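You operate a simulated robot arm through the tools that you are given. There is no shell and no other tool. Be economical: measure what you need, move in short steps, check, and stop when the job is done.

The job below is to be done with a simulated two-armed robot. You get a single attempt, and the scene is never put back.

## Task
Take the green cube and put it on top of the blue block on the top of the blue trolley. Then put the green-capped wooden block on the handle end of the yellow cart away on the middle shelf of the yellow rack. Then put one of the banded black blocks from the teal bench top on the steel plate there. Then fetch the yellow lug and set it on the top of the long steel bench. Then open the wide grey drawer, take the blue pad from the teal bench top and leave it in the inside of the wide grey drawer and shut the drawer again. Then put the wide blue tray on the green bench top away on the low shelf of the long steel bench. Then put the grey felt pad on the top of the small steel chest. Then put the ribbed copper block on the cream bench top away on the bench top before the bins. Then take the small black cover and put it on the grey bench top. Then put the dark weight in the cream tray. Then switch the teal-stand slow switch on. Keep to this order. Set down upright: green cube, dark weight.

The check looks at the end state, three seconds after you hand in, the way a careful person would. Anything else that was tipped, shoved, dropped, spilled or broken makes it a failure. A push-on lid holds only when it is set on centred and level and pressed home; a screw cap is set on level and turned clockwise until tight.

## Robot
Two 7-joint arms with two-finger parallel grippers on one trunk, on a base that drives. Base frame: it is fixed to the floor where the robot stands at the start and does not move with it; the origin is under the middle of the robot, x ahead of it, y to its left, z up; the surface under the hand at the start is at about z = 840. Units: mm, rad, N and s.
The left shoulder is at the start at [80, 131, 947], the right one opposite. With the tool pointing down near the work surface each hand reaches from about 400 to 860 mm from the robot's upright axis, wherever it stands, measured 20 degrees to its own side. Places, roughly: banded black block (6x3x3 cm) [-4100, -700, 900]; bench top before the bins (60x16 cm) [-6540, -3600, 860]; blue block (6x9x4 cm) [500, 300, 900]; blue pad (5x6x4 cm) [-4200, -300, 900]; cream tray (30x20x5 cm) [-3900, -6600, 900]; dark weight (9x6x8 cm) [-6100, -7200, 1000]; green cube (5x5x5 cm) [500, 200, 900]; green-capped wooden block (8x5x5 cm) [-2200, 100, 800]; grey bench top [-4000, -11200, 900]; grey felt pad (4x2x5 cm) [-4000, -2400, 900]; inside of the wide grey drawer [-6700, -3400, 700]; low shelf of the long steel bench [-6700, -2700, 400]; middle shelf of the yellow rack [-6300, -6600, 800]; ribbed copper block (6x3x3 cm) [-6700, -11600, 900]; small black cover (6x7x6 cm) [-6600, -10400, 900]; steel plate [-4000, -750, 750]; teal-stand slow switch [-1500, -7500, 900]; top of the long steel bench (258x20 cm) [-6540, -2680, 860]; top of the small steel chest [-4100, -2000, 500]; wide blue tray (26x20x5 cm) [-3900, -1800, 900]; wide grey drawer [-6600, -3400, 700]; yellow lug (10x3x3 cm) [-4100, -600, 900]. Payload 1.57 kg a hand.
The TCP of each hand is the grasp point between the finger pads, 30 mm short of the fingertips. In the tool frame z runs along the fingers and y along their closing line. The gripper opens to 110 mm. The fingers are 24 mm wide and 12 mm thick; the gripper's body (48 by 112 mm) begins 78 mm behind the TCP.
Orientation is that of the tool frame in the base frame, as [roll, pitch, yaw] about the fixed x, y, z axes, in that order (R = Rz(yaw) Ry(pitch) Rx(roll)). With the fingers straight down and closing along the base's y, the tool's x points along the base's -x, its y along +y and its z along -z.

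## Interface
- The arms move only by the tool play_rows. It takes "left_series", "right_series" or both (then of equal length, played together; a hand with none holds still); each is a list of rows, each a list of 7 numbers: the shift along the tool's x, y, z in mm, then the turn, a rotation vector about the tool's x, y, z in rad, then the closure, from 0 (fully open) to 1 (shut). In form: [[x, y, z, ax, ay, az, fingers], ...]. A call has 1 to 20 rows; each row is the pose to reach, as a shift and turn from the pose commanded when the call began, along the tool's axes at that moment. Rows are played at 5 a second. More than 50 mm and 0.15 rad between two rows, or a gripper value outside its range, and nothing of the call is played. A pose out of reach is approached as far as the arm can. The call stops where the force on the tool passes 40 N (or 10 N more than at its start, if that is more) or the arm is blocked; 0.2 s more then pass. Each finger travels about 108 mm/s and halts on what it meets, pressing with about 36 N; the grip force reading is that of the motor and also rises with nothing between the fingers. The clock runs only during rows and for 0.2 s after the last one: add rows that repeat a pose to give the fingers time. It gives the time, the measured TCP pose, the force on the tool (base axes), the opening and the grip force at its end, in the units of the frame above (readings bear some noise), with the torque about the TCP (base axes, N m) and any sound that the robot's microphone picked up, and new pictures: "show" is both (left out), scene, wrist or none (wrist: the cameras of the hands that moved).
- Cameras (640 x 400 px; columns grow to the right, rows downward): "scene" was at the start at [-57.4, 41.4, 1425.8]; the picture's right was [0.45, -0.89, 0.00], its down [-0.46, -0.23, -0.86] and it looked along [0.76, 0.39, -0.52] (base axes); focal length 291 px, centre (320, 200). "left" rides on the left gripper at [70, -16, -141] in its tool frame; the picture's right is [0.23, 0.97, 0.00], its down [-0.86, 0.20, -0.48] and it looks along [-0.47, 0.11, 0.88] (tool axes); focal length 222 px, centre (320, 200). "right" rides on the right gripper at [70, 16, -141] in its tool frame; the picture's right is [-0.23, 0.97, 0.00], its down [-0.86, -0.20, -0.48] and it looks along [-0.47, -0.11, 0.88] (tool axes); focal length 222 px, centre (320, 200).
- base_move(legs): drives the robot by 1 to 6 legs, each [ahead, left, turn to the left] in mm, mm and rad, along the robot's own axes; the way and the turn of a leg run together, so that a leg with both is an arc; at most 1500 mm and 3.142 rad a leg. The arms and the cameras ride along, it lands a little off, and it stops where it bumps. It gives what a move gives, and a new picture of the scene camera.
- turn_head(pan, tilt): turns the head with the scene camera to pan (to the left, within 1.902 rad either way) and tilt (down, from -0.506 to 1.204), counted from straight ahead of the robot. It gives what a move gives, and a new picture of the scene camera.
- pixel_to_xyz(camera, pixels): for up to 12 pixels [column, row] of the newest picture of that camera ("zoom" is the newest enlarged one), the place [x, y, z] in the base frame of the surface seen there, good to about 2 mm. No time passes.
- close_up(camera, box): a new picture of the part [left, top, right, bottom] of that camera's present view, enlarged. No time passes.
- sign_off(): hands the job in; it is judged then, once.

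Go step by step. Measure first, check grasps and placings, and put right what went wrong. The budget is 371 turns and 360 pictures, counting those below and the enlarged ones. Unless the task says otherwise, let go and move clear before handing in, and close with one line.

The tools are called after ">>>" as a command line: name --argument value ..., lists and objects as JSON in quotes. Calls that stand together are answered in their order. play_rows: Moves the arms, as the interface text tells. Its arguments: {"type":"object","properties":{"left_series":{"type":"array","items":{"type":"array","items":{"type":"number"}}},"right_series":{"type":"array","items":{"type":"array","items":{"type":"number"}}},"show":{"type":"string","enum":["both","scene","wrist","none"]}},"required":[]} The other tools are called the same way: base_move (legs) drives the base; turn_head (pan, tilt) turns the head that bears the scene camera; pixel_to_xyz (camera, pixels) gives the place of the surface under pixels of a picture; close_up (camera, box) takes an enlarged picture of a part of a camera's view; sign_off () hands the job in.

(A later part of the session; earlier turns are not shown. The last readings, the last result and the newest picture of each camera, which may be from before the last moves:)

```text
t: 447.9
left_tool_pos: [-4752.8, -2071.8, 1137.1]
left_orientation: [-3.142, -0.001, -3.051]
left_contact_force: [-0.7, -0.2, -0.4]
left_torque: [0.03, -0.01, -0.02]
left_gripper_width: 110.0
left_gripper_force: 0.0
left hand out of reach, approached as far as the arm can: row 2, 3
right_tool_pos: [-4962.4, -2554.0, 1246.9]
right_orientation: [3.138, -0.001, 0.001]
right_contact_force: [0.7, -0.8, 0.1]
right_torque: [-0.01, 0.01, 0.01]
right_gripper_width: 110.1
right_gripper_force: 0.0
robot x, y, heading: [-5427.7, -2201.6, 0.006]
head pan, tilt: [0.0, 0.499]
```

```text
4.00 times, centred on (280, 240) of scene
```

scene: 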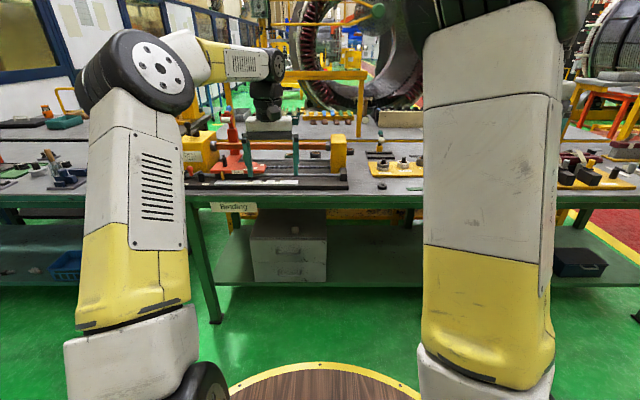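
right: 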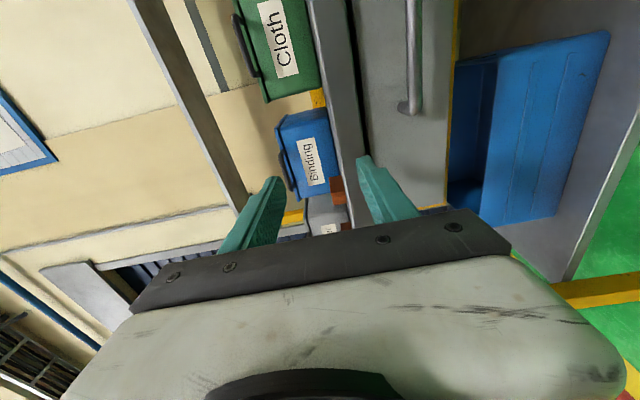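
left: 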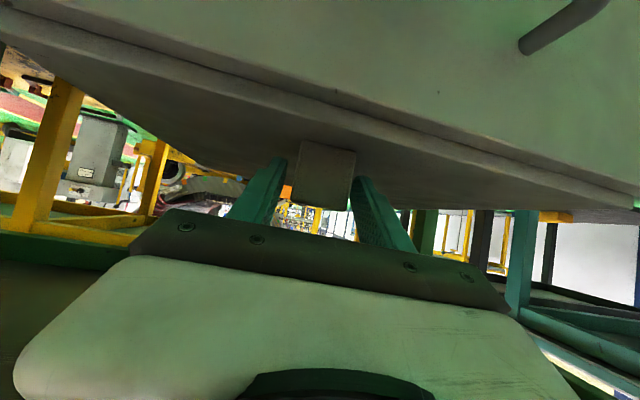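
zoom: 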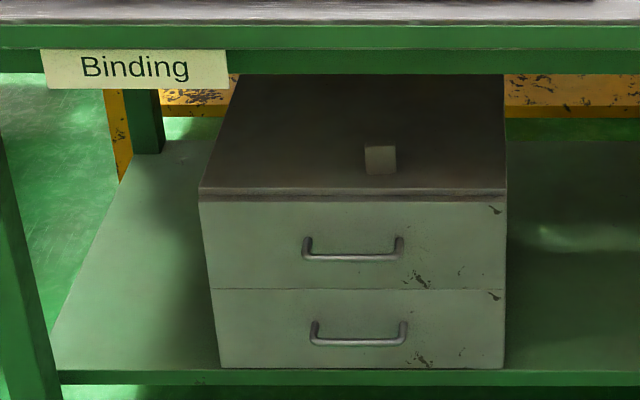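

The felt pad stands on the chest. Next is the long trip south to the cream bench: I'll drive down the aisle and look ahead.

>>> base_move --legs '[[0, 0, -1.576], [1450, 150, 0], [1450, 0, 0], [1450, 0, 0], [1000, 0, 0]]'

>>> turn_head --pan 0.0 --tilt 0.25

```text
t: 477.3
left_tool_pos: [-5209.7, -8203.5, 1138.0]
left_orientation: [3.14, 0.0, 1.654]
left_contact_force: [0.1, 0.4, 0.9]
left_torque: [0.01, -0.03, 0.01]
left_gripper_width: 109.9
left_gripper_force: 0.0
right_tool_pos: [-5689.0, -7990.9, 1245.9]
right_orientation: [3.139, 0.0, -1.575]
right_contact_force: [-0.5, -0.5, 1.0]
right_torque: [0.02, 0.02, 0.03]
right_gripper_width: 109.8
right_gripper_force: 0.0
robot x, y, heading: [-5334.0, -7523.7, -1.571]
head pan, tilt: [0.0, 0.499]
```

scene: 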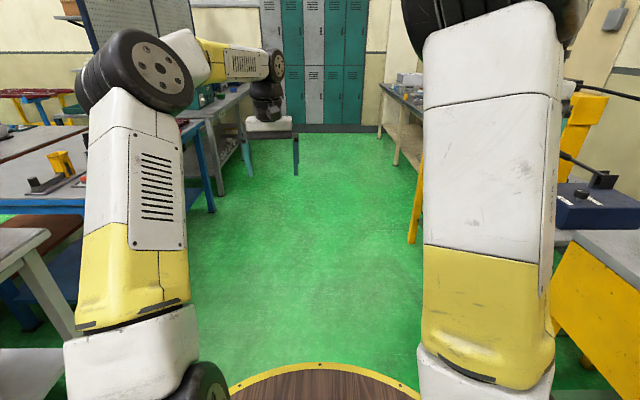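

```text
t: 478.1
left_tool_pos: [-5209.0, -8203.9, 1136.6]
left_orientation: [3.14, 0.002, 1.655]
left_contact_force: [0.0, 0.0, 0.9]
left_torque: [-0.04, 0.04, 0.01]
left_gripper_width: 110.0
left_gripper_force: 0.1
right_tool_pos: [-5688.7, -7989.8, 1246.6]
right_orientation: [3.138, -0.001, -1.577]
right_contact_force: [0.7, -1.9, 0.0]
right_torque: [0.02, 0.0, 0.0]
right_gripper_width: 110.0
right_gripper_force: 0.1
robot x, y, heading: [-5333.9, -7522.1, -1.575]
head pan, tilt: [0.0, 0.25]
```

scene: 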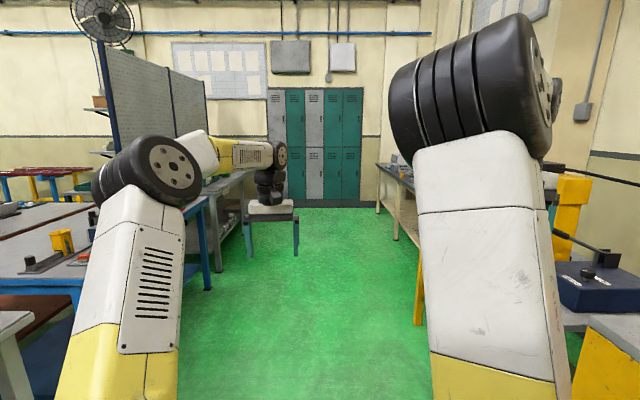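

>>> pixel_to_xyz --camera "scene" --pixels '[[320, 205], [383, 205], [420, 280], [205, 290], [245, 250], [380, 170], [410, 195], [235, 180], [150, 390]]'

>>> base_move --legs '[[1400, 0, 0], [1300, 0, 0]]'

>>> turn_head --pan -0.6 --tilt 0.4

```text
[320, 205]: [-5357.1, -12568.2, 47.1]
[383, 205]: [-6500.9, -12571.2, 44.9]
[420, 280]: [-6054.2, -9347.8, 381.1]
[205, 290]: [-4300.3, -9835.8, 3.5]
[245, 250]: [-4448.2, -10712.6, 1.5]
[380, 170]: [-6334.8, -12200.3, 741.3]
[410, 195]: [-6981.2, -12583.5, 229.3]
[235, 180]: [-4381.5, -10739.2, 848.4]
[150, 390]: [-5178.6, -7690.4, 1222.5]
```

```text
t: 491.1
left_tool_pos: [-5175.3, -10879.8, 1136.4]
left_orientation: [3.141, 0.002, 1.675]
left_contact_force: [-0.2, -0.3, -0.2]
left_torque: [-0.02, -0.01, 0.0]
left_gripper_width: 110.0
left_gripper_force: 0.0
right_tool_pos: [-5659.2, -10674.9, 1246.4]
right_orientation: [3.137, 0.0, -1.557]
right_contact_force: [0.2, -0.2, -0.2]
right_torque: [-0.04, -0.03, -0.01]
right_gripper_width: 110.0
right_gripper_force: 0.1
robot x, y, heading: [-5314.8, -10201.7, -1.55]
head pan, tilt: [0.0, 0.25]
```

scene: 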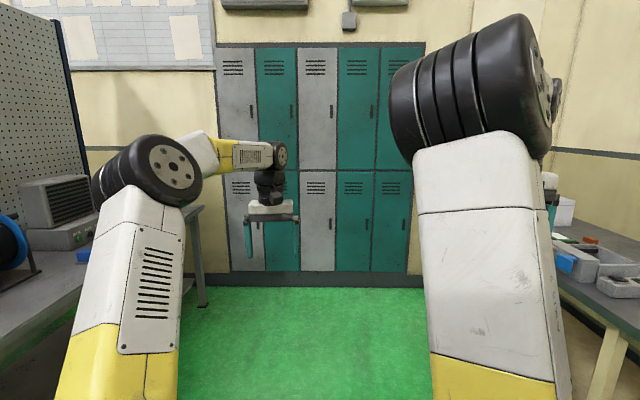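

```text
t: 492.1
left_tool_pos: [-5177.3, -10878.0, 1136.5]
left_orientation: [3.14, 0.003, 1.675]
left_contact_force: [0.4, -0.7, -0.3]
left_torque: [0.0, 0.04, -0.02]
left_gripper_width: 110.2
left_gripper_force: 0.0
right_tool_pos: [-5660.0, -10676.1, 1245.6]
right_orientation: [3.139, -0.002, -1.558]
right_contact_force: [0.3, -0.4, 0.4]
right_torque: [-0.03, 0.0, 0.01]
right_gripper_width: 110.0
right_gripper_force: 0.1
robot x, y, heading: [-5316.0, -10197.2, -1.559]
head pan, tilt: [-0.6, 0.4]
```

scene: 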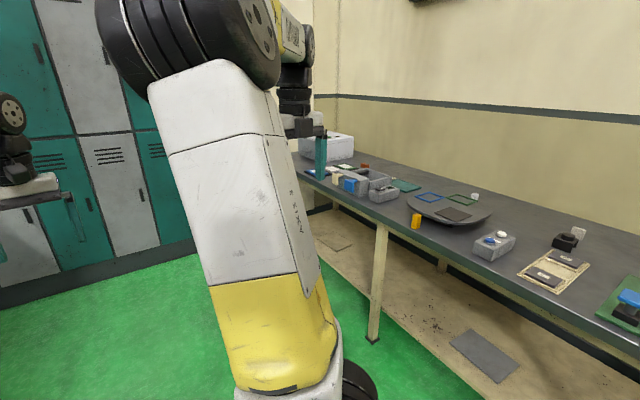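

>>> close_up --camera "scene" --box '[300, 130, 640, 340]'

>>> close_up --camera "scene" --box '[310, 140, 420, 210]'

>>> pixel_to_xyz --camera "scene" --pixels '[[363, 166], [415, 220], [378, 230], [565, 242], [490, 240], [550, 275], [345, 215], [500, 285], [580, 235]]'

```text
1.88 times, centred on (470, 235) of scene
```

zoom: 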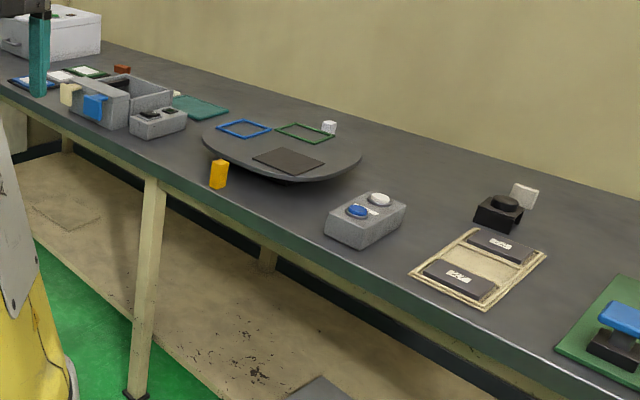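

```text
5.71 times, centred on (365, 175) of scene
```

zoom: 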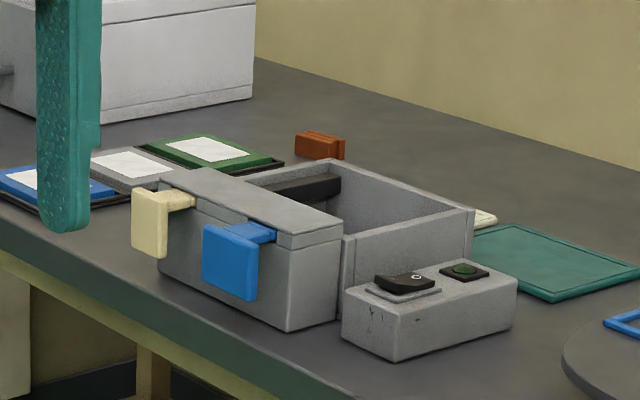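

```text
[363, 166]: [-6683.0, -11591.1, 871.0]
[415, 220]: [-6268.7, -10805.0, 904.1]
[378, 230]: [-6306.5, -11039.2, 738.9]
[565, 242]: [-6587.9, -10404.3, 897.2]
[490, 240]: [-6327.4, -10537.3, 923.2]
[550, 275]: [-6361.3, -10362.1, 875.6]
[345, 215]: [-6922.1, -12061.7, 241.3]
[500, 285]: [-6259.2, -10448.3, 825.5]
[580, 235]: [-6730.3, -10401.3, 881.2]
```

The copper block is at (-6683,-11591), behind a grey box. I'll drive in front of it and face the bench.

>>> base_move --legs '[[1210, 0, 0], [0, 0, -1.585], [500, 0, 0]]'

>>> turn_head --pan 0.15 --tilt 0.6

```text
t: 504.6
left_tool_pos: [-6476.2, -11550.3, 1137.6]
left_orientation: [3.139, 0.002, 0.097]
left_contact_force: [0.1, -0.7, 0.4]
left_torque: [-0.04, -0.01, 0.0]
left_gripper_width: 109.9
left_gripper_force: 0.0
right_tool_pos: [-6270.7, -11068.0, 1247.2]
right_orientation: [3.138, 0.001, -3.134]
right_contact_force: [0.1, 0.3, 0.2]
right_torque: [-0.03, 0.0, 0.01]
right_gripper_width: 109.9
right_gripper_force: 0.1
robot x, y, heading: [-5798.0, -11415.7, -3.126]
head pan, tilt: [-0.6, 0.4]
```

scene: 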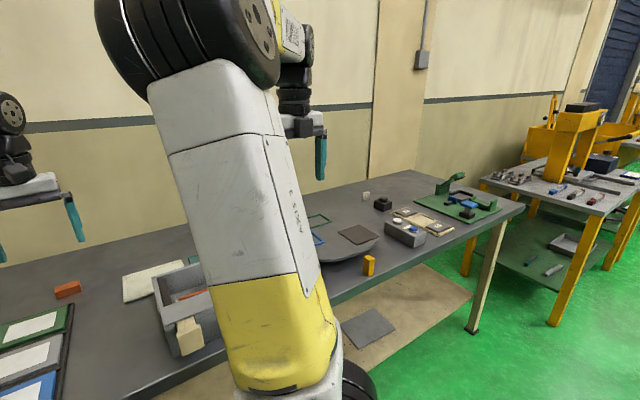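

```text
t: 505.7
left_tool_pos: [-6476.4, -11549.7, 1136.4]
left_orientation: [3.14, 0.002, 0.097]
left_contact_force: [0.3, -0.3, 0.6]
left_torque: [-0.01, 0.01, 0.01]
left_gripper_width: 110.0
left_gripper_force: 0.0
right_tool_pos: [-6269.3, -11067.3, 1246.8]
right_orientation: [3.136, -0.001, -3.136]
right_contact_force: [-0.8, -0.1, 1.1]
right_torque: [0.0, 0.03, -0.02]
right_gripper_width: 109.9
right_gripper_force: 0.0
robot x, y, heading: [-5796.9, -11415.7, -3.134]
head pan, tilt: [0.15, 0.6]
```

scene: 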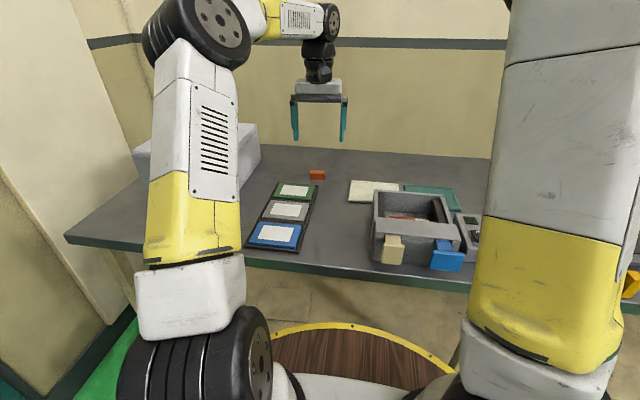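

>>> base_move --legs '[[130, 0, 0]]'

>>> close_up --camera "left" --box '[160, 0, 480, 200]'

>>> close_up --camera "scene" --box '[280, 150, 360, 200]'

```text
t: 507.0
left_tool_pos: [-6605.9, -11552.6, 1137.7]
left_orientation: [3.139, 0.001, 0.097]
left_contact_force: [0.6, -0.6, 0.1]
left_torque: [0.0, -0.01, 0.04]
left_gripper_width: 109.9
left_gripper_force: 0.0
right_tool_pos: [-6401.0, -11069.3, 1246.1]
right_orientation: [3.138, 0.0, -3.133]
right_contact_force: [0.5, 0.2, -1.0]
right_torque: [0.02, 0.0, -0.01]
right_gripper_width: 110.0
right_gripper_force: 0.0
robot x, y, heading: [-5927.9, -11420.6, -3.126]
head pan, tilt: [0.15, 0.6]
```

scene: 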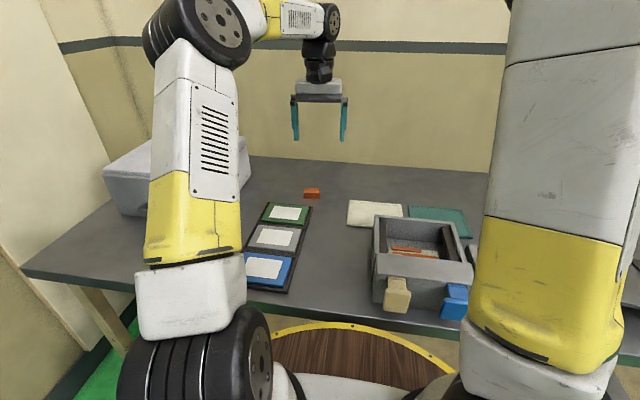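

```text
2.00 times, centred on (320, 100) of left
```

zoom: 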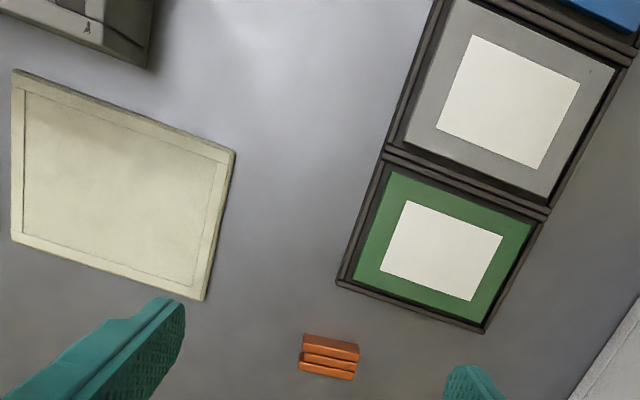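

```text
8.00 times, centred on (320, 175) of scene
```

zoom: 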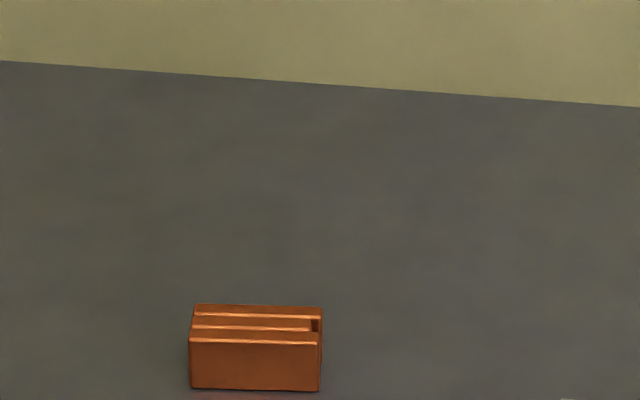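

>>> pixel_to_xyz --camera "zoom" --pixels '[[198, 309], [318, 311], [315, 340], [195, 340], [255, 325], [255, 365], [195, 385], [315, 385]]'

```text
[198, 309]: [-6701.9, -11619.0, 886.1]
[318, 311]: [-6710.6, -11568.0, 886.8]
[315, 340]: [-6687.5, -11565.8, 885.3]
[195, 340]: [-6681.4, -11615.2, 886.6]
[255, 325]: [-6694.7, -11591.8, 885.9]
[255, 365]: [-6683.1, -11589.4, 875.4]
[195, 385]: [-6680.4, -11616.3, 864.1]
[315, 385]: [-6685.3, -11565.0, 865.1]
```

The copper block is at (-6695,-11592), top 886, and its yaw matches the hand. I'll move over it and descend.

>>> play_rows --left_series '[[-25, 8, 25, 0, 0, 0, 0.1], [-50, 16, 50, 0, 0, 0, 0.2], [-75, 24, 80, 0, 0, 0, 0.3], [-92, 30.6, 115, 0, 0, 0, 0.3], [-92, 30.6, 160, 0, 0, 0, 0.3], [-92, 30.6, 195, 0, 0, 0, 0.3], [-92, 30.6, 195, 0, 0, 0, 0.3]]' --show "wrist"

```text
t: 508.6
left_tool_pos: [-6695.7, -11593.7, 942.5]
left_orientation: [3.14, 0.001, 0.097]
left_contact_force: [0.1, 0.3, -1.4]
left_torque: [0.01, 0.01, -0.02]
left_gripper_width: 76.9
left_gripper_force: 0.0
right_tool_pos: [-6400.7, -11069.6, 1247.0]
right_orientation: [3.137, 0.001, -3.132]
right_contact_force: [0.4, 0.3, 0.5]
right_torque: [0.01, -0.02, -0.04]
right_gripper_width: 110.0
right_gripper_force: 0.3
robot x, y, heading: [-5927.2, -11416.1, -3.133]
head pan, tilt: [0.15, 0.6]
```

left: 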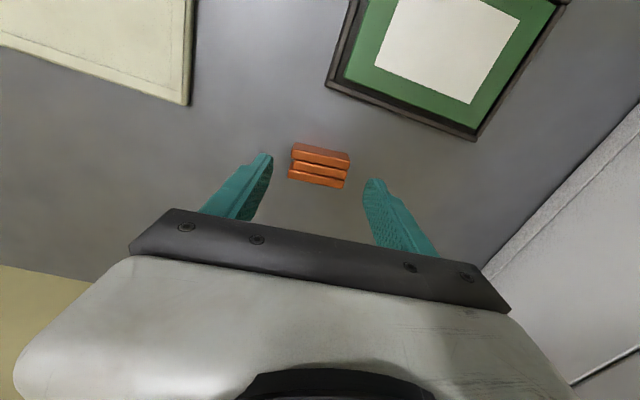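

>>> play_rows --left_series '[[0, 0, 30, 0, 0, 0, 0.3], [0, 0, 49, 0, 0, 0, 0.3], [0, 0, 49, 0, 0, 0, 0.3], [0, 0, 49, 0, 0, 0, 0.6], [0, 0, 49, 0, 0, 0, 1], [0, 0, 49, 0, 0, 0, 1], [0, 0, 49, 0, 0, 0, 1], [0, 0, 10, 0, 0, 0, 1], [0, 0, -35, 0, 0, 0, 1], [0, 0, -80, 0, 0, 0, 1], [0, 0, -125, 0, 0, 0, 1], [0, 0, -170, 0, 0, 0, 1], [0, 0, -200, 0, 0, 0, 1]]' --show "wrist"

```text
t: 511.4
left_tool_pos: [-6693.2, -11591.9, 1141.3]
left_orientation: [3.14, 0.0, 0.097]
left_contact_force: [0.1, -0.2, -3.0]
left_torque: [-0.04, 0.04, -0.01]
left_gripper_width: 55.6
left_gripper_force: 36.0
right_tool_pos: [-6401.1, -11070.2, 1246.0]
right_orientation: [3.139, 0.0, -3.133]
right_contact_force: [-0.8, -0.4, -0.5]
right_torque: [0.02, -0.01, -0.02]
right_gripper_width: 110.3
right_gripper_force: 0.0
robot x, y, heading: [-5929.3, -11417.5, -3.128]
head pan, tilt: [0.15, 0.6]
```

left: 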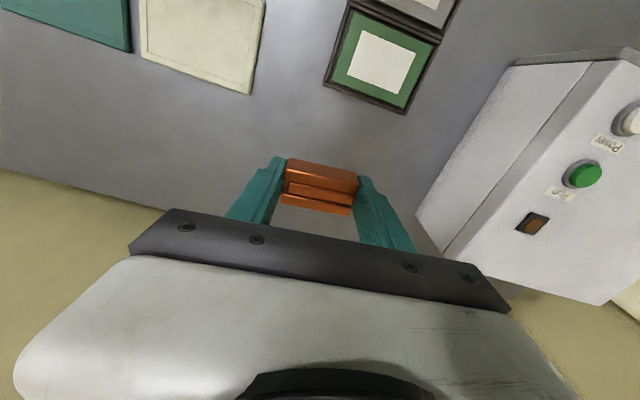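

Held at 55.6 mm. I'll drive back north to the steel bench.

>>> base_move --legs '[[-600, 0, 0], [0, 0, -1.585], [1450, 0, 0], [1450, 0, 0], [1450, 0, 0]]'

>>> base_move --legs '[[1450, 0, 0], [1450, 0, 0], [720, 0, 0], [0, 0, 1.57]]'

>>> turn_head --pan 0.0 --tilt 0.5

```text
t: 539.0
left_tool_pos: [-5501.1, -6307.1, 1140.5]
left_orientation: [3.14, 0.001, -1.473]
left_contact_force: [-0.4, 0.3, -3.2]
left_torque: [-0.02, 0.01, 0.01]
left_gripper_width: 56.0
left_gripper_force: 36.0
right_tool_pos: [-4979.3, -6600.0, 1245.5]
right_orientation: [3.139, 0.0, 1.578]
right_contact_force: [0.6, -0.1, -0.1]
right_torque: [-0.01, 0.02, 0.02]
right_gripper_width: 109.7
right_gripper_force: 0.0
robot x, y, heading: [-5327.7, -7070.6, 1.58]
head pan, tilt: [0.15, 0.6]
```

scene: 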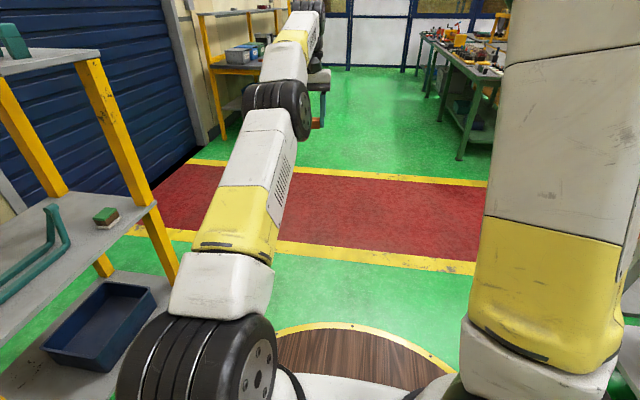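

```text
t: 560.3
left_tool_pos: [-6132.9, -3625.5, 1140.5]
left_orientation: [3.139, -0.001, 0.085]
left_contact_force: [-0.5, -0.8, -2.6]
left_torque: [-0.04, -0.03, -0.01]
left_gripper_width: 55.8
left_gripper_force: 35.9
right_tool_pos: [-5832.5, -3105.9, 1246.8]
right_orientation: [3.137, 0.0, 3.139]
right_contact_force: [0.3, -0.2, 0.1]
right_torque: [0.01, 0.0, 0.05]
right_gripper_width: 109.9
right_gripper_force: 0.1
robot x, y, heading: [-5363.5, -3464.9, 3.142]
head pan, tilt: [0.15, 0.6]
```

scene: 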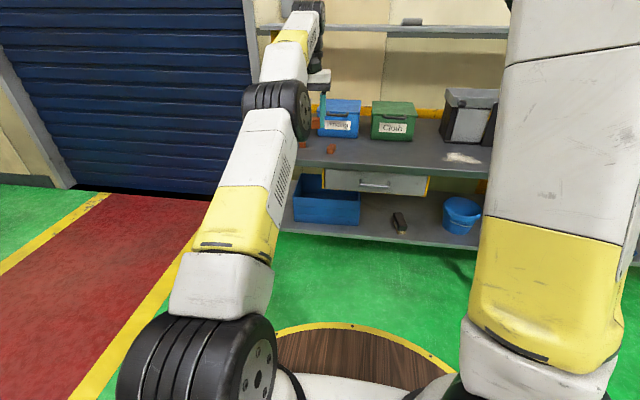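

```text
t: 561.0
left_tool_pos: [-6132.6, -3626.0, 1141.3]
left_orientation: [-3.14, 0.0, 0.086]
left_contact_force: [-0.1, -0.1, -2.6]
left_torque: [0.03, 0.0, 0.04]
left_gripper_width: 55.7
left_gripper_force: 36.5
right_tool_pos: [-5833.1, -3107.1, 1245.5]
right_orientation: [3.139, -0.002, 3.139]
right_contact_force: [0.1, 0.0, 0.0]
right_torque: [-0.02, 0.0, -0.03]
right_gripper_width: 109.9
right_gripper_force: 0.0
robot x, y, heading: [-5368.5, -3461.8, 3.14]
head pan, tilt: [0.0, 0.499]
```

scene: 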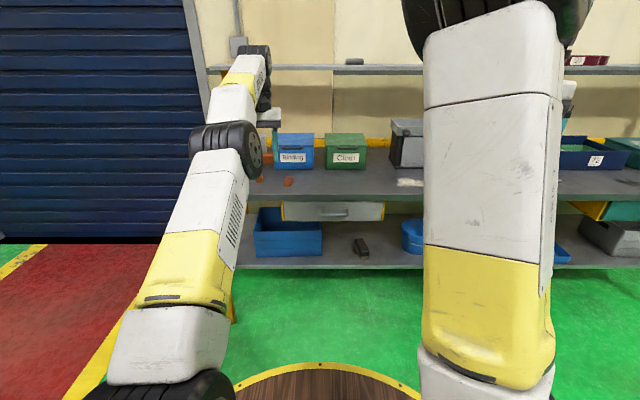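

>>> pixel_to_xyz --camera "scene" --pixels '[[288, 182], [258, 180], [310, 185], [345, 180], [310, 168], [345, 165], [310, 195], [400, 182]]'

>>> close_up --camera "scene" --box '[230, 120, 430, 230]'

```text
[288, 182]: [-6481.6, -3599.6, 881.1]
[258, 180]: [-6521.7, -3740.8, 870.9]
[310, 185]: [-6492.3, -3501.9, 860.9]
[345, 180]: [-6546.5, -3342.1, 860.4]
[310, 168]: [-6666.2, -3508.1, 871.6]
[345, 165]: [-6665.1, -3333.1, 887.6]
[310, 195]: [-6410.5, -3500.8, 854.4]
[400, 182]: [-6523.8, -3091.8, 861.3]
```

```text
3.20 times, centred on (330, 175) of scene
```

zoom: 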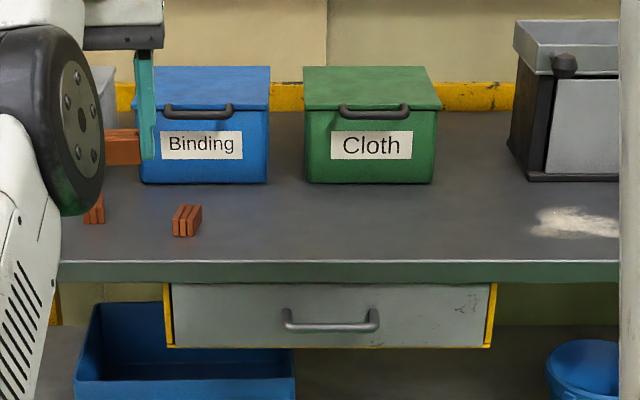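

Existing copper pieces are at (-6485,-3600) and (-6522,-3740). I'll place at about (-6530,-3470).

>>> base_move --legs '[[397, -156, 0]]'

>>> play_rows --left_series '[[0, 0, 45, 0, 0, 0.02, 1], [0, 0, 90, 0, 0, 0.04, 1], [0, 0, 135, 0, 0, 0.06, 1], [0, 0, 180, 0, 0, 0.08, 1], [0, 0, 215, 0, 0, 0.08, 1], [0, 0, 230, 0, 0, 0.08, 1], [0, 0, 230, 0, 0, 0.08, 1]]' --show "wrist"

```text
t: 563.6
left_tool_pos: [-6525.9, -3470.9, 1142.0]
left_orientation: [-3.141, 0.001, 0.087]
left_contact_force: [0.1, -0.1, -2.9]
left_torque: [0.01, 0.0, -0.03]
left_gripper_width: 55.5
left_gripper_force: 36.1
right_tool_pos: [-6229.5, -2952.0, 1246.7]
right_orientation: [3.138, 0.001, 3.136]
right_contact_force: [0.4, -0.8, 0.7]
right_torque: [0.02, 0.0, -0.03]
right_gripper_width: 109.8
right_gripper_force: 0.1
robot x, y, heading: [-5759.6, -3306.5, -3.143]
head pan, tilt: [0.0, 0.499]
```

scene: 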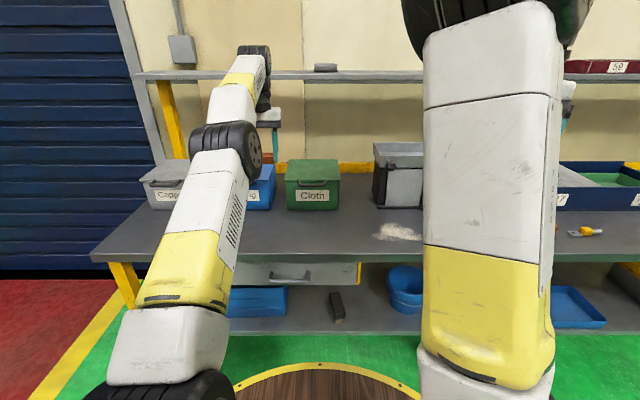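

```text
t: 565.2
left_tool_pos: [-6527.5, -3471.1, 910.1]
left_orientation: [-3.14, -0.001, 0.007]
left_contact_force: [0.5, -0.7, -3.1]
left_torque: [0.01, 0.0, -0.01]
left_gripper_width: 55.9
left_gripper_force: 36.1
right_tool_pos: [-6227.4, -2951.6, 1246.6]
right_orientation: [3.138, 0.0, 3.139]
right_contact_force: [-0.2, 0.7, 0.4]
right_torque: [0.02, 0.02, 0.01]
right_gripper_width: 109.9
right_gripper_force: 0.1
robot x, y, heading: [-5759.5, -3307.5, -3.143]
head pan, tilt: [0.0, 0.499]
```

left: 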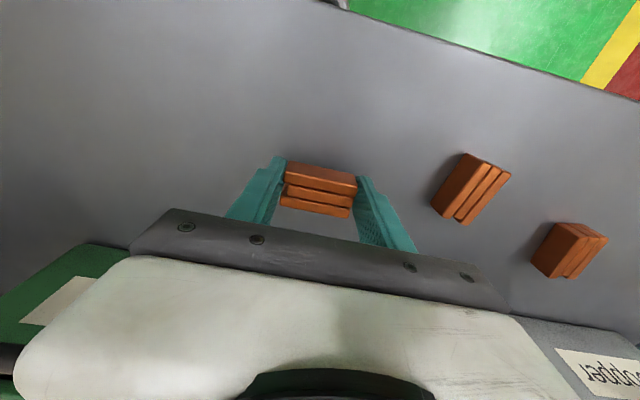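

>>> play_rows --left_series '[[0, 0, 10, 0, 0, 0, 1], [0, 0, 17, 0, 0, 0, 1], [0, 0, 17, 0, 0, 0, 1], [0, 0, 17, 0, 0, 0, 0.4], [0, 0, 17, 0, 0, 0, 0.28], [0, 0, 17, 0, 0, 0, 0.28], [0, 0, -20, 0, 0, 0, 0.28], [0, 0, -65, 0, 0, 0, 0.28], [0, 0, -110, 0, 0, 0, 0.2], [0, 0, -155, 0, 0, 0, 0.1], [0, 0, -200, 0, 0, 0, 0], [0, 0, -240, 0, 0, 0, 0]]' --show "wrist"

```text
t: 567.8
left_tool_pos: [-6520.2, -3470.6, 1151.7]
left_orientation: [3.14, -0.001, 0.007]
left_contact_force: [0.2, -0.4, -0.2]
left_torque: [-0.02, 0.0, 0.02]
left_gripper_width: 109.8
left_gripper_force: 0.1
left hand out of reach, approached as far as the arm can: row 12
right_tool_pos: [-6228.7, -2951.1, 1246.1]
right_orientation: [3.137, -0.001, 3.138]
right_contact_force: [0.3, 0.8, 0.4]
right_torque: [-0.05, 0.03, -0.02]
right_gripper_width: 110.0
right_gripper_force: 0.0
robot x, y, heading: [-5757.5, -3303.8, -3.137]
head pan, tilt: [0.0, 0.499]
```

left: 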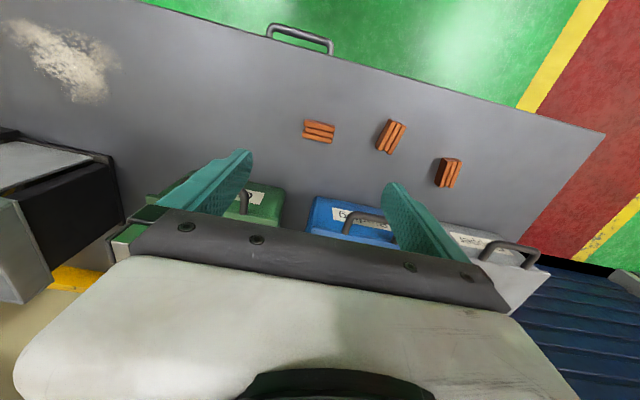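

The copper block is set beside the others. I'll pull in the hand and drive south to the small black cover.

>>> play_rows --left_series '[[40, 0, -10, 0, 0, 0, 0], [80, 0, -25, 0, 0, 0, 0], [120, 0, -45, 0, 0, 0, 0], [150, 0, -60, 0, 0, 0, 0]]' --show "none"

>>> base_move --legs '[[-430, 0, 0], [0, 0, 1.567], [1450, 0, 0], [1450, 0, 0], [1450, 0, 0], [1450, 0, 0]]'

>>> base_move --legs '[[1110, 0, 0], [0, 0, -1.57], [400, 0, 0]]'

>>> turn_head --pan 0.0 --tilt 0.6

```text
t: 568.8
left_tool_pos: [-6369.2, -3468.1, 1209.8]
left_orientation: [-3.142, 0.001, 0.007]
left_contact_force: [0.1, -0.6, -0.4]
left_torque: [0.03, -0.01, 0.0]
left_gripper_width: 110.0
left_gripper_force: 0.1
right_tool_pos: [-6229.1, -2952.0, 1245.7]
right_orientation: [3.138, 0.0, 3.138]
right_contact_force: [-0.2, 0.3, 0.2]
right_torque: [0.01, -0.03, -0.02]
right_gripper_width: 109.9
right_gripper_force: 0.0
robot x, y, heading: [-5760.3, -3305.6, 3.141]
head pan, tilt: [0.0, 0.499]
```

```text
t: 602.5
left_tool_pos: [-5165.6, -9725.6, 1210.9]
left_orientation: [3.141, -0.001, 1.57]
left_contact_force: [0.6, 0.1, 0.0]
left_torque: [0.01, 0.03, 0.0]
left_gripper_width: 110.0
left_gripper_force: 0.1
right_tool_pos: [-5681.1, -9580.2, 1245.1]
right_orientation: [3.139, 0.0, -1.582]
right_contact_force: [1.0, 0.4, -0.1]
right_torque: [0.01, 0.0, 0.02]
right_gripper_width: 110.0
right_gripper_force: 0.1
robot x, y, heading: [-5327.2, -9118.2, -1.581]
head pan, tilt: [0.0, 0.499]
```

scene: 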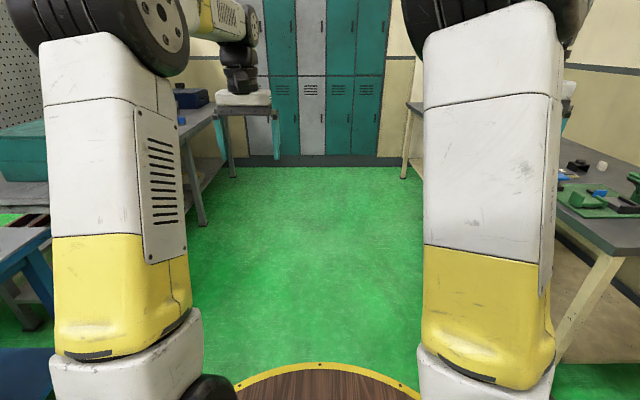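

```text
t: 614.1
left_tool_pos: [-6336.5, -10401.2, 1210.6]
left_orientation: [3.14, 0.0, 0.011]
left_contact_force: [0.6, -0.6, 0.0]
left_torque: [0.04, 0.04, -0.06]
left_gripper_width: 110.0
left_gripper_force: 0.0
right_tool_pos: [-6200.3, -9882.8, 1246.7]
right_orientation: [3.137, -0.001, 3.14]
right_contact_force: [0.2, 0.6, 0.1]
right_torque: [0.01, -0.01, 0.02]
right_gripper_width: 109.9
right_gripper_force: 0.1
robot x, y, heading: [-5729.5, -10236.3, -3.14]
head pan, tilt: [0.0, 0.499]
```

scene: 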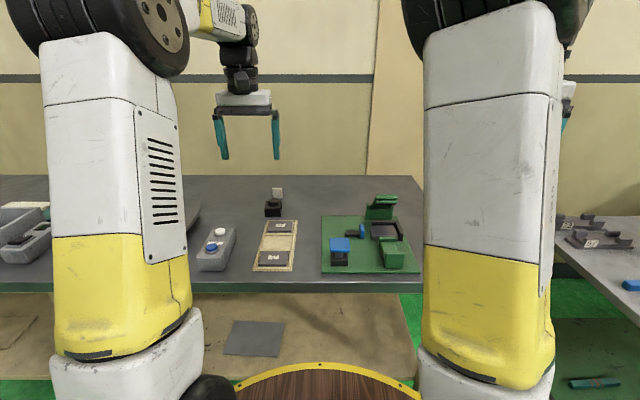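

```text
t: 614.8
left_tool_pos: [-6337.0, -10401.7, 1209.6]
left_orientation: [-3.141, 0.0, 0.01]
left_contact_force: [0.5, -0.3, 0.4]
left_torque: [0.0, 0.02, 0.0]
left_gripper_width: 110.1
left_gripper_force: 0.0
right_tool_pos: [-6198.7, -9883.9, 1246.1]
right_orientation: [3.138, 0.0, -3.141]
right_contact_force: [1.0, 0.3, -0.5]
right_torque: [0.02, -0.02, 0.0]
right_gripper_width: 109.7
right_gripper_force: 0.0
robot x, y, heading: [-5730.3, -10235.3, -3.141]
head pan, tilt: [0.0, 0.6]
```

scene: 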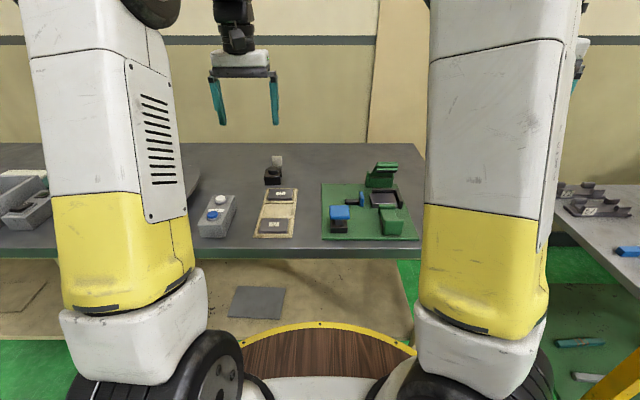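

>>> base_move --legs '[[190, 0, 0]]'

>>> close_up --camera "scene" --box '[230, 150, 330, 215]'

>>> close_up --camera "left" --box '[200, 50, 440, 200]'

```text
t: 616.4
left_tool_pos: [-6529.1, -10402.7, 1209.8]
left_orientation: [3.14, -0.001, 0.01]
left_contact_force: [-0.2, -0.3, 0.2]
left_torque: [-0.01, 0.01, 0.0]
left_gripper_width: 109.8
left_gripper_force: 0.1
right_tool_pos: [-6389.8, -9884.6, 1245.5]
right_orientation: [3.139, -0.001, -3.14]
right_contact_force: [0.6, 0.8, 0.9]
right_torque: [-0.01, 0.0, -0.01]
right_gripper_width: 110.0
right_gripper_force: 0.0
robot x, y, heading: [-5921.7, -10235.4, -3.136]
head pan, tilt: [0.0, 0.6]
```

scene: 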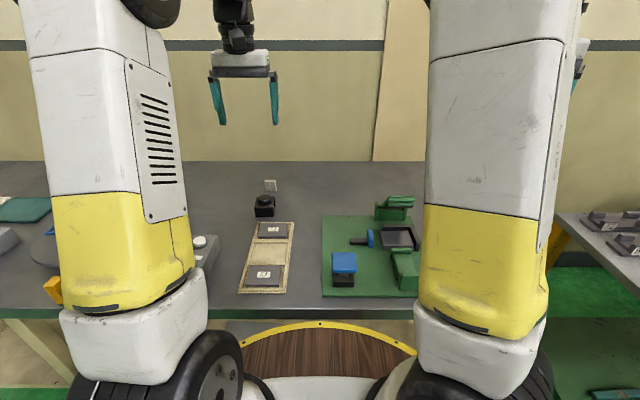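

```text
6.15 times, centred on (280, 182) of scene
```

zoom: 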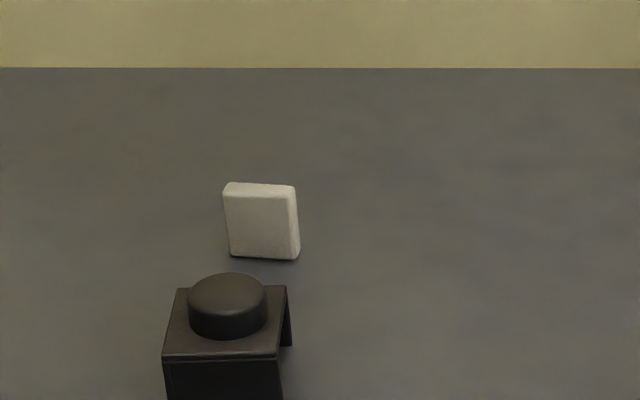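

```text
2.67 times, centred on (320, 125) of left
```

zoom: 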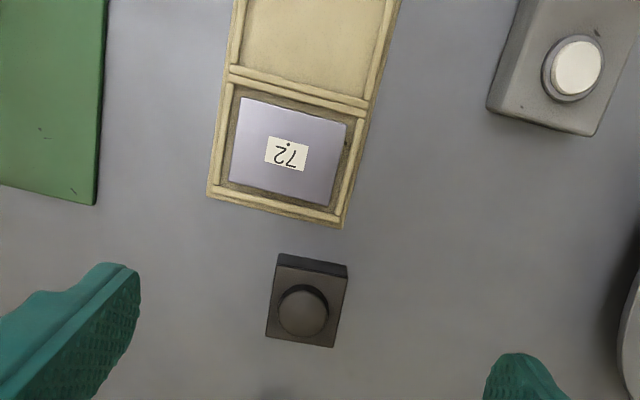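

>>> pixel_to_xyz --camera "zoom" --pixels '[[280, 272], [342, 278], [332, 340], [270, 333], [303, 310], [303, 295], [310, 265], [278, 257], [283, 310], [323, 310]]'

```text
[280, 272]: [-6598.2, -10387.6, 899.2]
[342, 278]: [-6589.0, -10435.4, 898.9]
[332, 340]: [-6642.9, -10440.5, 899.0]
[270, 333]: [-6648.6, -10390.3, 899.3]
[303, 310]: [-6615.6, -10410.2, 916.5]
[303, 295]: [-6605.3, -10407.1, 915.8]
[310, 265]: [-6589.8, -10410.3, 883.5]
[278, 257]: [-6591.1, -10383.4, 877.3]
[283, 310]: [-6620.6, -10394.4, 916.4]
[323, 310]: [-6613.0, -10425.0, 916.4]
```

The cover's centre is (-6619.5,-10413.5), top 899, with a dome to 916 and a yaw of about 0.13. I'll hover over it first.

>>> play_rows --left_series '[[-25, 3, 30, 0, 0, -0.03, 0], [-50, 5, 60, 0, 0, -0.06, 0], [-75, 8, 95, 0, 0, -0.09, 0], [-90.6, 9.9, 135, 0, 0, -0.12, 0.1], [-90.6, 9.9, 180, 0, 0, -0.12, 0.2], [-90.6, 9.9, 225, 0, 0, -0.12, 0.25], [-90.6, 9.9, 250, 0, 0, -0.12, 0.25], [-90.6, 9.9, 250, 0, 0, -0.12, 0.25]]' --show "wrist"

```text
t: 618.2
left_tool_pos: [-6620.0, -10412.7, 959.9]
left_orientation: [-3.141, 0.001, 0.133]
left_contact_force: [-0.3, -0.2, -0.7]
left_torque: [0.06, -0.02, 0.0]
left_gripper_width: 82.5
left_gripper_force: 0.0
right_tool_pos: [-6389.3, -9883.8, 1246.7]
right_orientation: [3.139, 0.0, -3.139]
right_contact_force: [0.3, 0.2, 0.4]
right_torque: [0.04, 0.0, 0.03]
right_gripper_width: 109.7
right_gripper_force: 0.0
robot x, y, heading: [-5926.3, -10232.2, -3.143]
head pan, tilt: [0.0, 0.6]
```

left: 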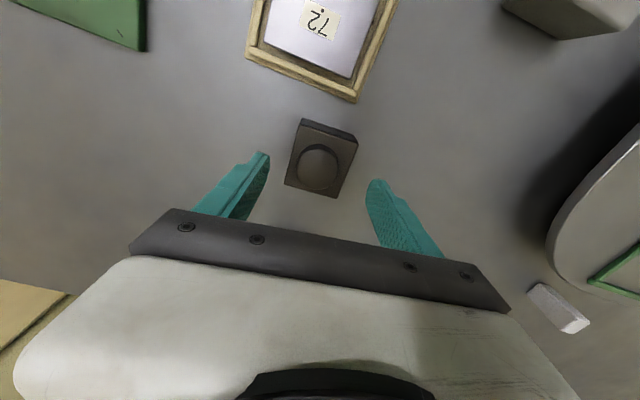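

Well aligned. I'll descend and close.

>>> play_rows --left_series '[[0, 0, 35, 0, 0, 0, 0.25], [0, 0, 60, 0, 0, 0, 0.25], [0, 0, 66, 0, 0, 0, 0.25], [0, 0, 66, 0, 0, 0, 0.5], [0, 0, 66, 0, 0, 0, 0.8], [0, 0, 66, 0, 0, 0, 1], [0, 0, 66, 0, 0, 0, 1], [0, 0, 40, 0, 0, 0, 1], [0, 0, 0, 0, 0, 0, 1], [0, 0, -45, 0, 0, 0, 1], [0, 0, -90, 0, 0, 0, 1], [0, 0, -135, 0, 0, 0, 1], [0, 0, -180, 0, 0, 0, 1]]' --show "wrist"

```text
t: 621.0
left_tool_pos: [-6617.1, -10411.9, 1140.9]
left_orientation: [3.139, -0.001, 0.132]
left_contact_force: [0.4, 0.0, -0.7]
left_torque: [0.04, -0.01, -0.02]
left_gripper_width: 56.9
left_gripper_force: 35.9
right_tool_pos: [-6389.8, -9882.8, 1246.2]
right_orientation: [3.138, 0.0, -3.14]
right_contact_force: [-0.2, 0.5, 1.1]
right_torque: [-0.02, 0.0, 0.02]
right_gripper_width: 110.0
right_gripper_force: 0.2
robot x, y, heading: [-5922.4, -10239.1, -3.142]
head pan, tilt: [0.0, 0.6]
```

left: 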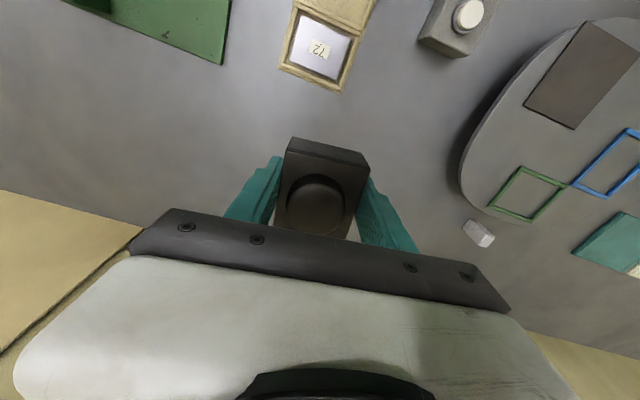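

The cover is held at 57 mm. I'll drive across to the grey bench on the east side.

>>> base_move --legs '[[-450, 0, 0], [0, 0, 1.57], [1130, 0, 0], [0, 0, 1.57]]'

>>> turn_head --pan 0.1 --tilt 0.5

```text
t: 636.7
left_tool_pos: [-4759.7, -11186.3, 1140.8]
left_orientation: [-3.141, 0.0, -3.016]
left_contact_force: [0.3, 0.2, 0.4]
left_torque: [-0.01, -0.01, 0.01]
left_gripper_width: 57.4
left_gripper_force: 35.9
right_tool_pos: [-4991.5, -11715.6, 1245.6]
right_orientation: [3.138, -0.001, -0.002]
right_contact_force: [0.0, -1.0, -0.8]
right_torque: [0.01, 0.02, 0.01]
right_gripper_width: 110.2
right_gripper_force: 0.1
robot x, y, heading: [-5460.3, -11360.3, 0.0]
head pan, tilt: [0.0, 0.6]
```

scene: 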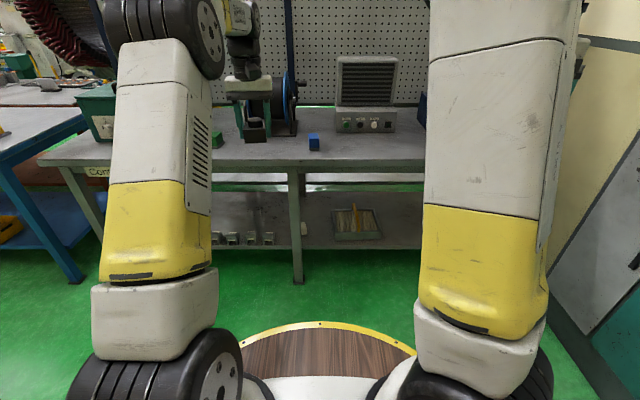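

```text
t: 637.4
left_tool_pos: [-4760.9, -11187.6, 1141.1]
left_orientation: [3.139, -0.002, -3.013]
left_contact_force: [-0.1, 0.0, -0.5]
left_torque: [0.0, 0.0, 0.0]
left_gripper_width: 57.1
left_gripper_force: 36.1
right_tool_pos: [-4990.2, -11714.6, 1245.9]
right_orientation: [3.138, -0.001, -0.001]
right_contact_force: [-1.0, 0.4, 0.0]
right_torque: [0.02, 0.01, -0.03]
right_gripper_width: 109.8
right_gripper_force: 0.1
robot x, y, heading: [-5457.6, -11361.6, 0.001]
head pan, tilt: [0.099, 0.499]
```

scene: 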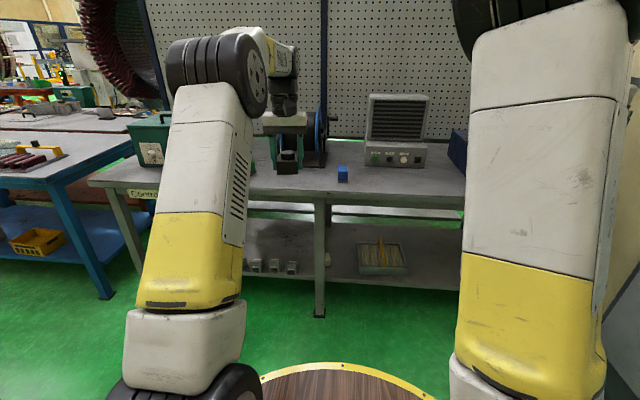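

>>> pixel_to_xyz --camera "scene" --pixels '[[320, 190], [320, 178], [340, 160], [342, 176], [370, 180], [400, 178], [395, 163], [430, 180], [315, 165], [380, 170], [265, 190]]'

>>> close_up --camera "scene" --box '[240, 110, 480, 230]'

```text
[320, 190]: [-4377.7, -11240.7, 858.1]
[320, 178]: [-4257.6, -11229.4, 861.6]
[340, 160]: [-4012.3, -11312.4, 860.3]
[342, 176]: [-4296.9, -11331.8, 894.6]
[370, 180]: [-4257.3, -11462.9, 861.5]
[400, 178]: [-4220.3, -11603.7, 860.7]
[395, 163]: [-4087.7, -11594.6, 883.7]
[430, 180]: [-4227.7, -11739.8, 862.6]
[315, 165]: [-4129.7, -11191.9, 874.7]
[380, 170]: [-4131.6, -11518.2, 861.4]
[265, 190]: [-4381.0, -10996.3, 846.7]
```

```text
2.67 times, centred on (360, 170) of scene
```

zoom: 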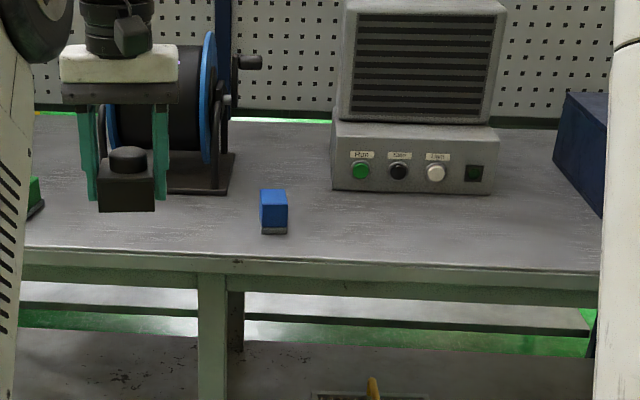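

The spot around (-4240,-11450) is free. I'll move there.

>>> base_move --legs '[[520, -263, 0]]'

>>> play_rows --left_series '[[0, 0, 45, 0, 0, 0, 1], [0, 0, 90, 0, 0, 0, 1], [0, 0, 135, 0, 0, 0, 1], [0, 0, 180, 0, 0, 0, 1], [0, 0, 215, 0, 0, 0, 1], [0, 0, 228, 0, 0, 0, 1], [0, 0, 228, 0, 0, 0, 1]]' --show "both"

```text
t: 640.7
left_tool_pos: [-4239.7, -11448.4, 1140.8]
left_orientation: [-3.141, -0.001, -3.012]
left_contact_force: [0.3, -0.5, -1.6]
left_torque: [0.02, 0.0, 0.0]
left_gripper_width: 57.0
left_gripper_force: 36.1
right_tool_pos: [-4469.7, -11977.0, 1246.4]
right_orientation: [3.14, -0.002, 0.0]
right_contact_force: [-0.5, -0.2, -0.7]
right_torque: [0.02, -0.02, 0.01]
right_gripper_width: 109.9
right_gripper_force: 0.0
robot x, y, heading: [-4936.0, -11619.9, 0.003]
head pan, tilt: [0.099, 0.499]
```

scene: 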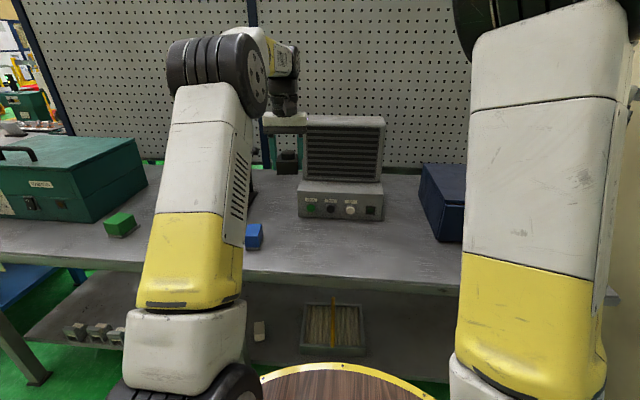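

```text
t: 642.3
left_tool_pos: [-4240.0, -11446.6, 911.9]
left_orientation: [3.14, -0.001, -3.012]
left_contact_force: [-0.6, 0.8, -0.4]
left_torque: [0.03, -0.03, 0.0]
left_gripper_width: 57.0
left_gripper_force: 36.2
right_tool_pos: [-4467.8, -11976.5, 1246.4]
right_orientation: [3.137, -0.001, 0.001]
right_contact_force: [0.9, -0.2, -0.5]
right_torque: [-0.01, 0.0, 0.03]
right_gripper_width: 109.8
right_gripper_force: 0.1
robot x, y, heading: [-4938.6, -11624.1, 0.004]
head pan, tilt: [0.099, 0.499]
```

scene: 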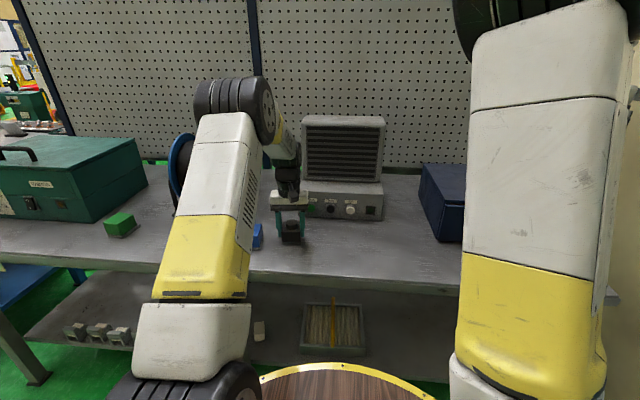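
left: 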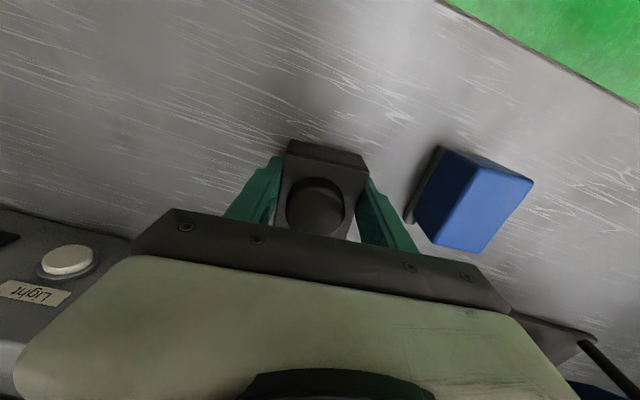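

>>> play_rows --left_series '[[0, 0, 10, 0, 0, 0, 1], [0, 0, 17, 0, 0, 0, 1], [0, 0, 17, 0, 0, 0, 1], [0, 0, 17, 0, 0, 0, 0.4], [0, 0, 17, 0, 0, 0, 0.28], [0, 0, 17, 0, 0, 0, 0.28], [0, 0, -20, 0, 0, 0, 0.28], [0, 0, -65, 0, 0, 0, 0.28], [0, 0, -110, 0, 0, 0, 0.28], [0, 0, -155, 0, 0, 0, 0.1], [0, 0, -200, 0, 0, 0, 0], [0, 0, -235, 0, 0, 0, 0]]' --show "wrist"

```text
t: 644.9
left_tool_pos: [-4239.7, -11447.0, 1149.4]
left_orientation: [3.139, -0.002, -3.013]
left_contact_force: [0.8, 0.9, 0.1]
left_torque: [-0.01, 0.05, 0.02]
left_gripper_width: 110.1
left_gripper_force: 0.1
right_tool_pos: [-4468.0, -11976.6, 1246.5]
right_orientation: [3.137, 0.0, 0.001]
right_contact_force: [-0.1, -0.8, 0.0]
right_torque: [0.0, 0.05, 0.01]
right_gripper_width: 110.0
right_gripper_force: 0.0
robot x, y, heading: [-4933.2, -11621.3, 0.006]
head pan, tilt: [0.099, 0.499]
```

left: 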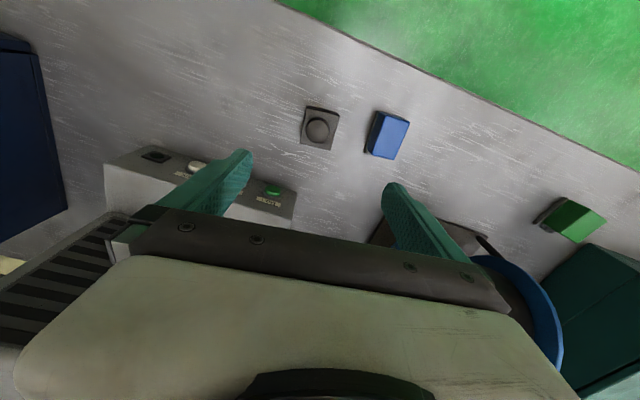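

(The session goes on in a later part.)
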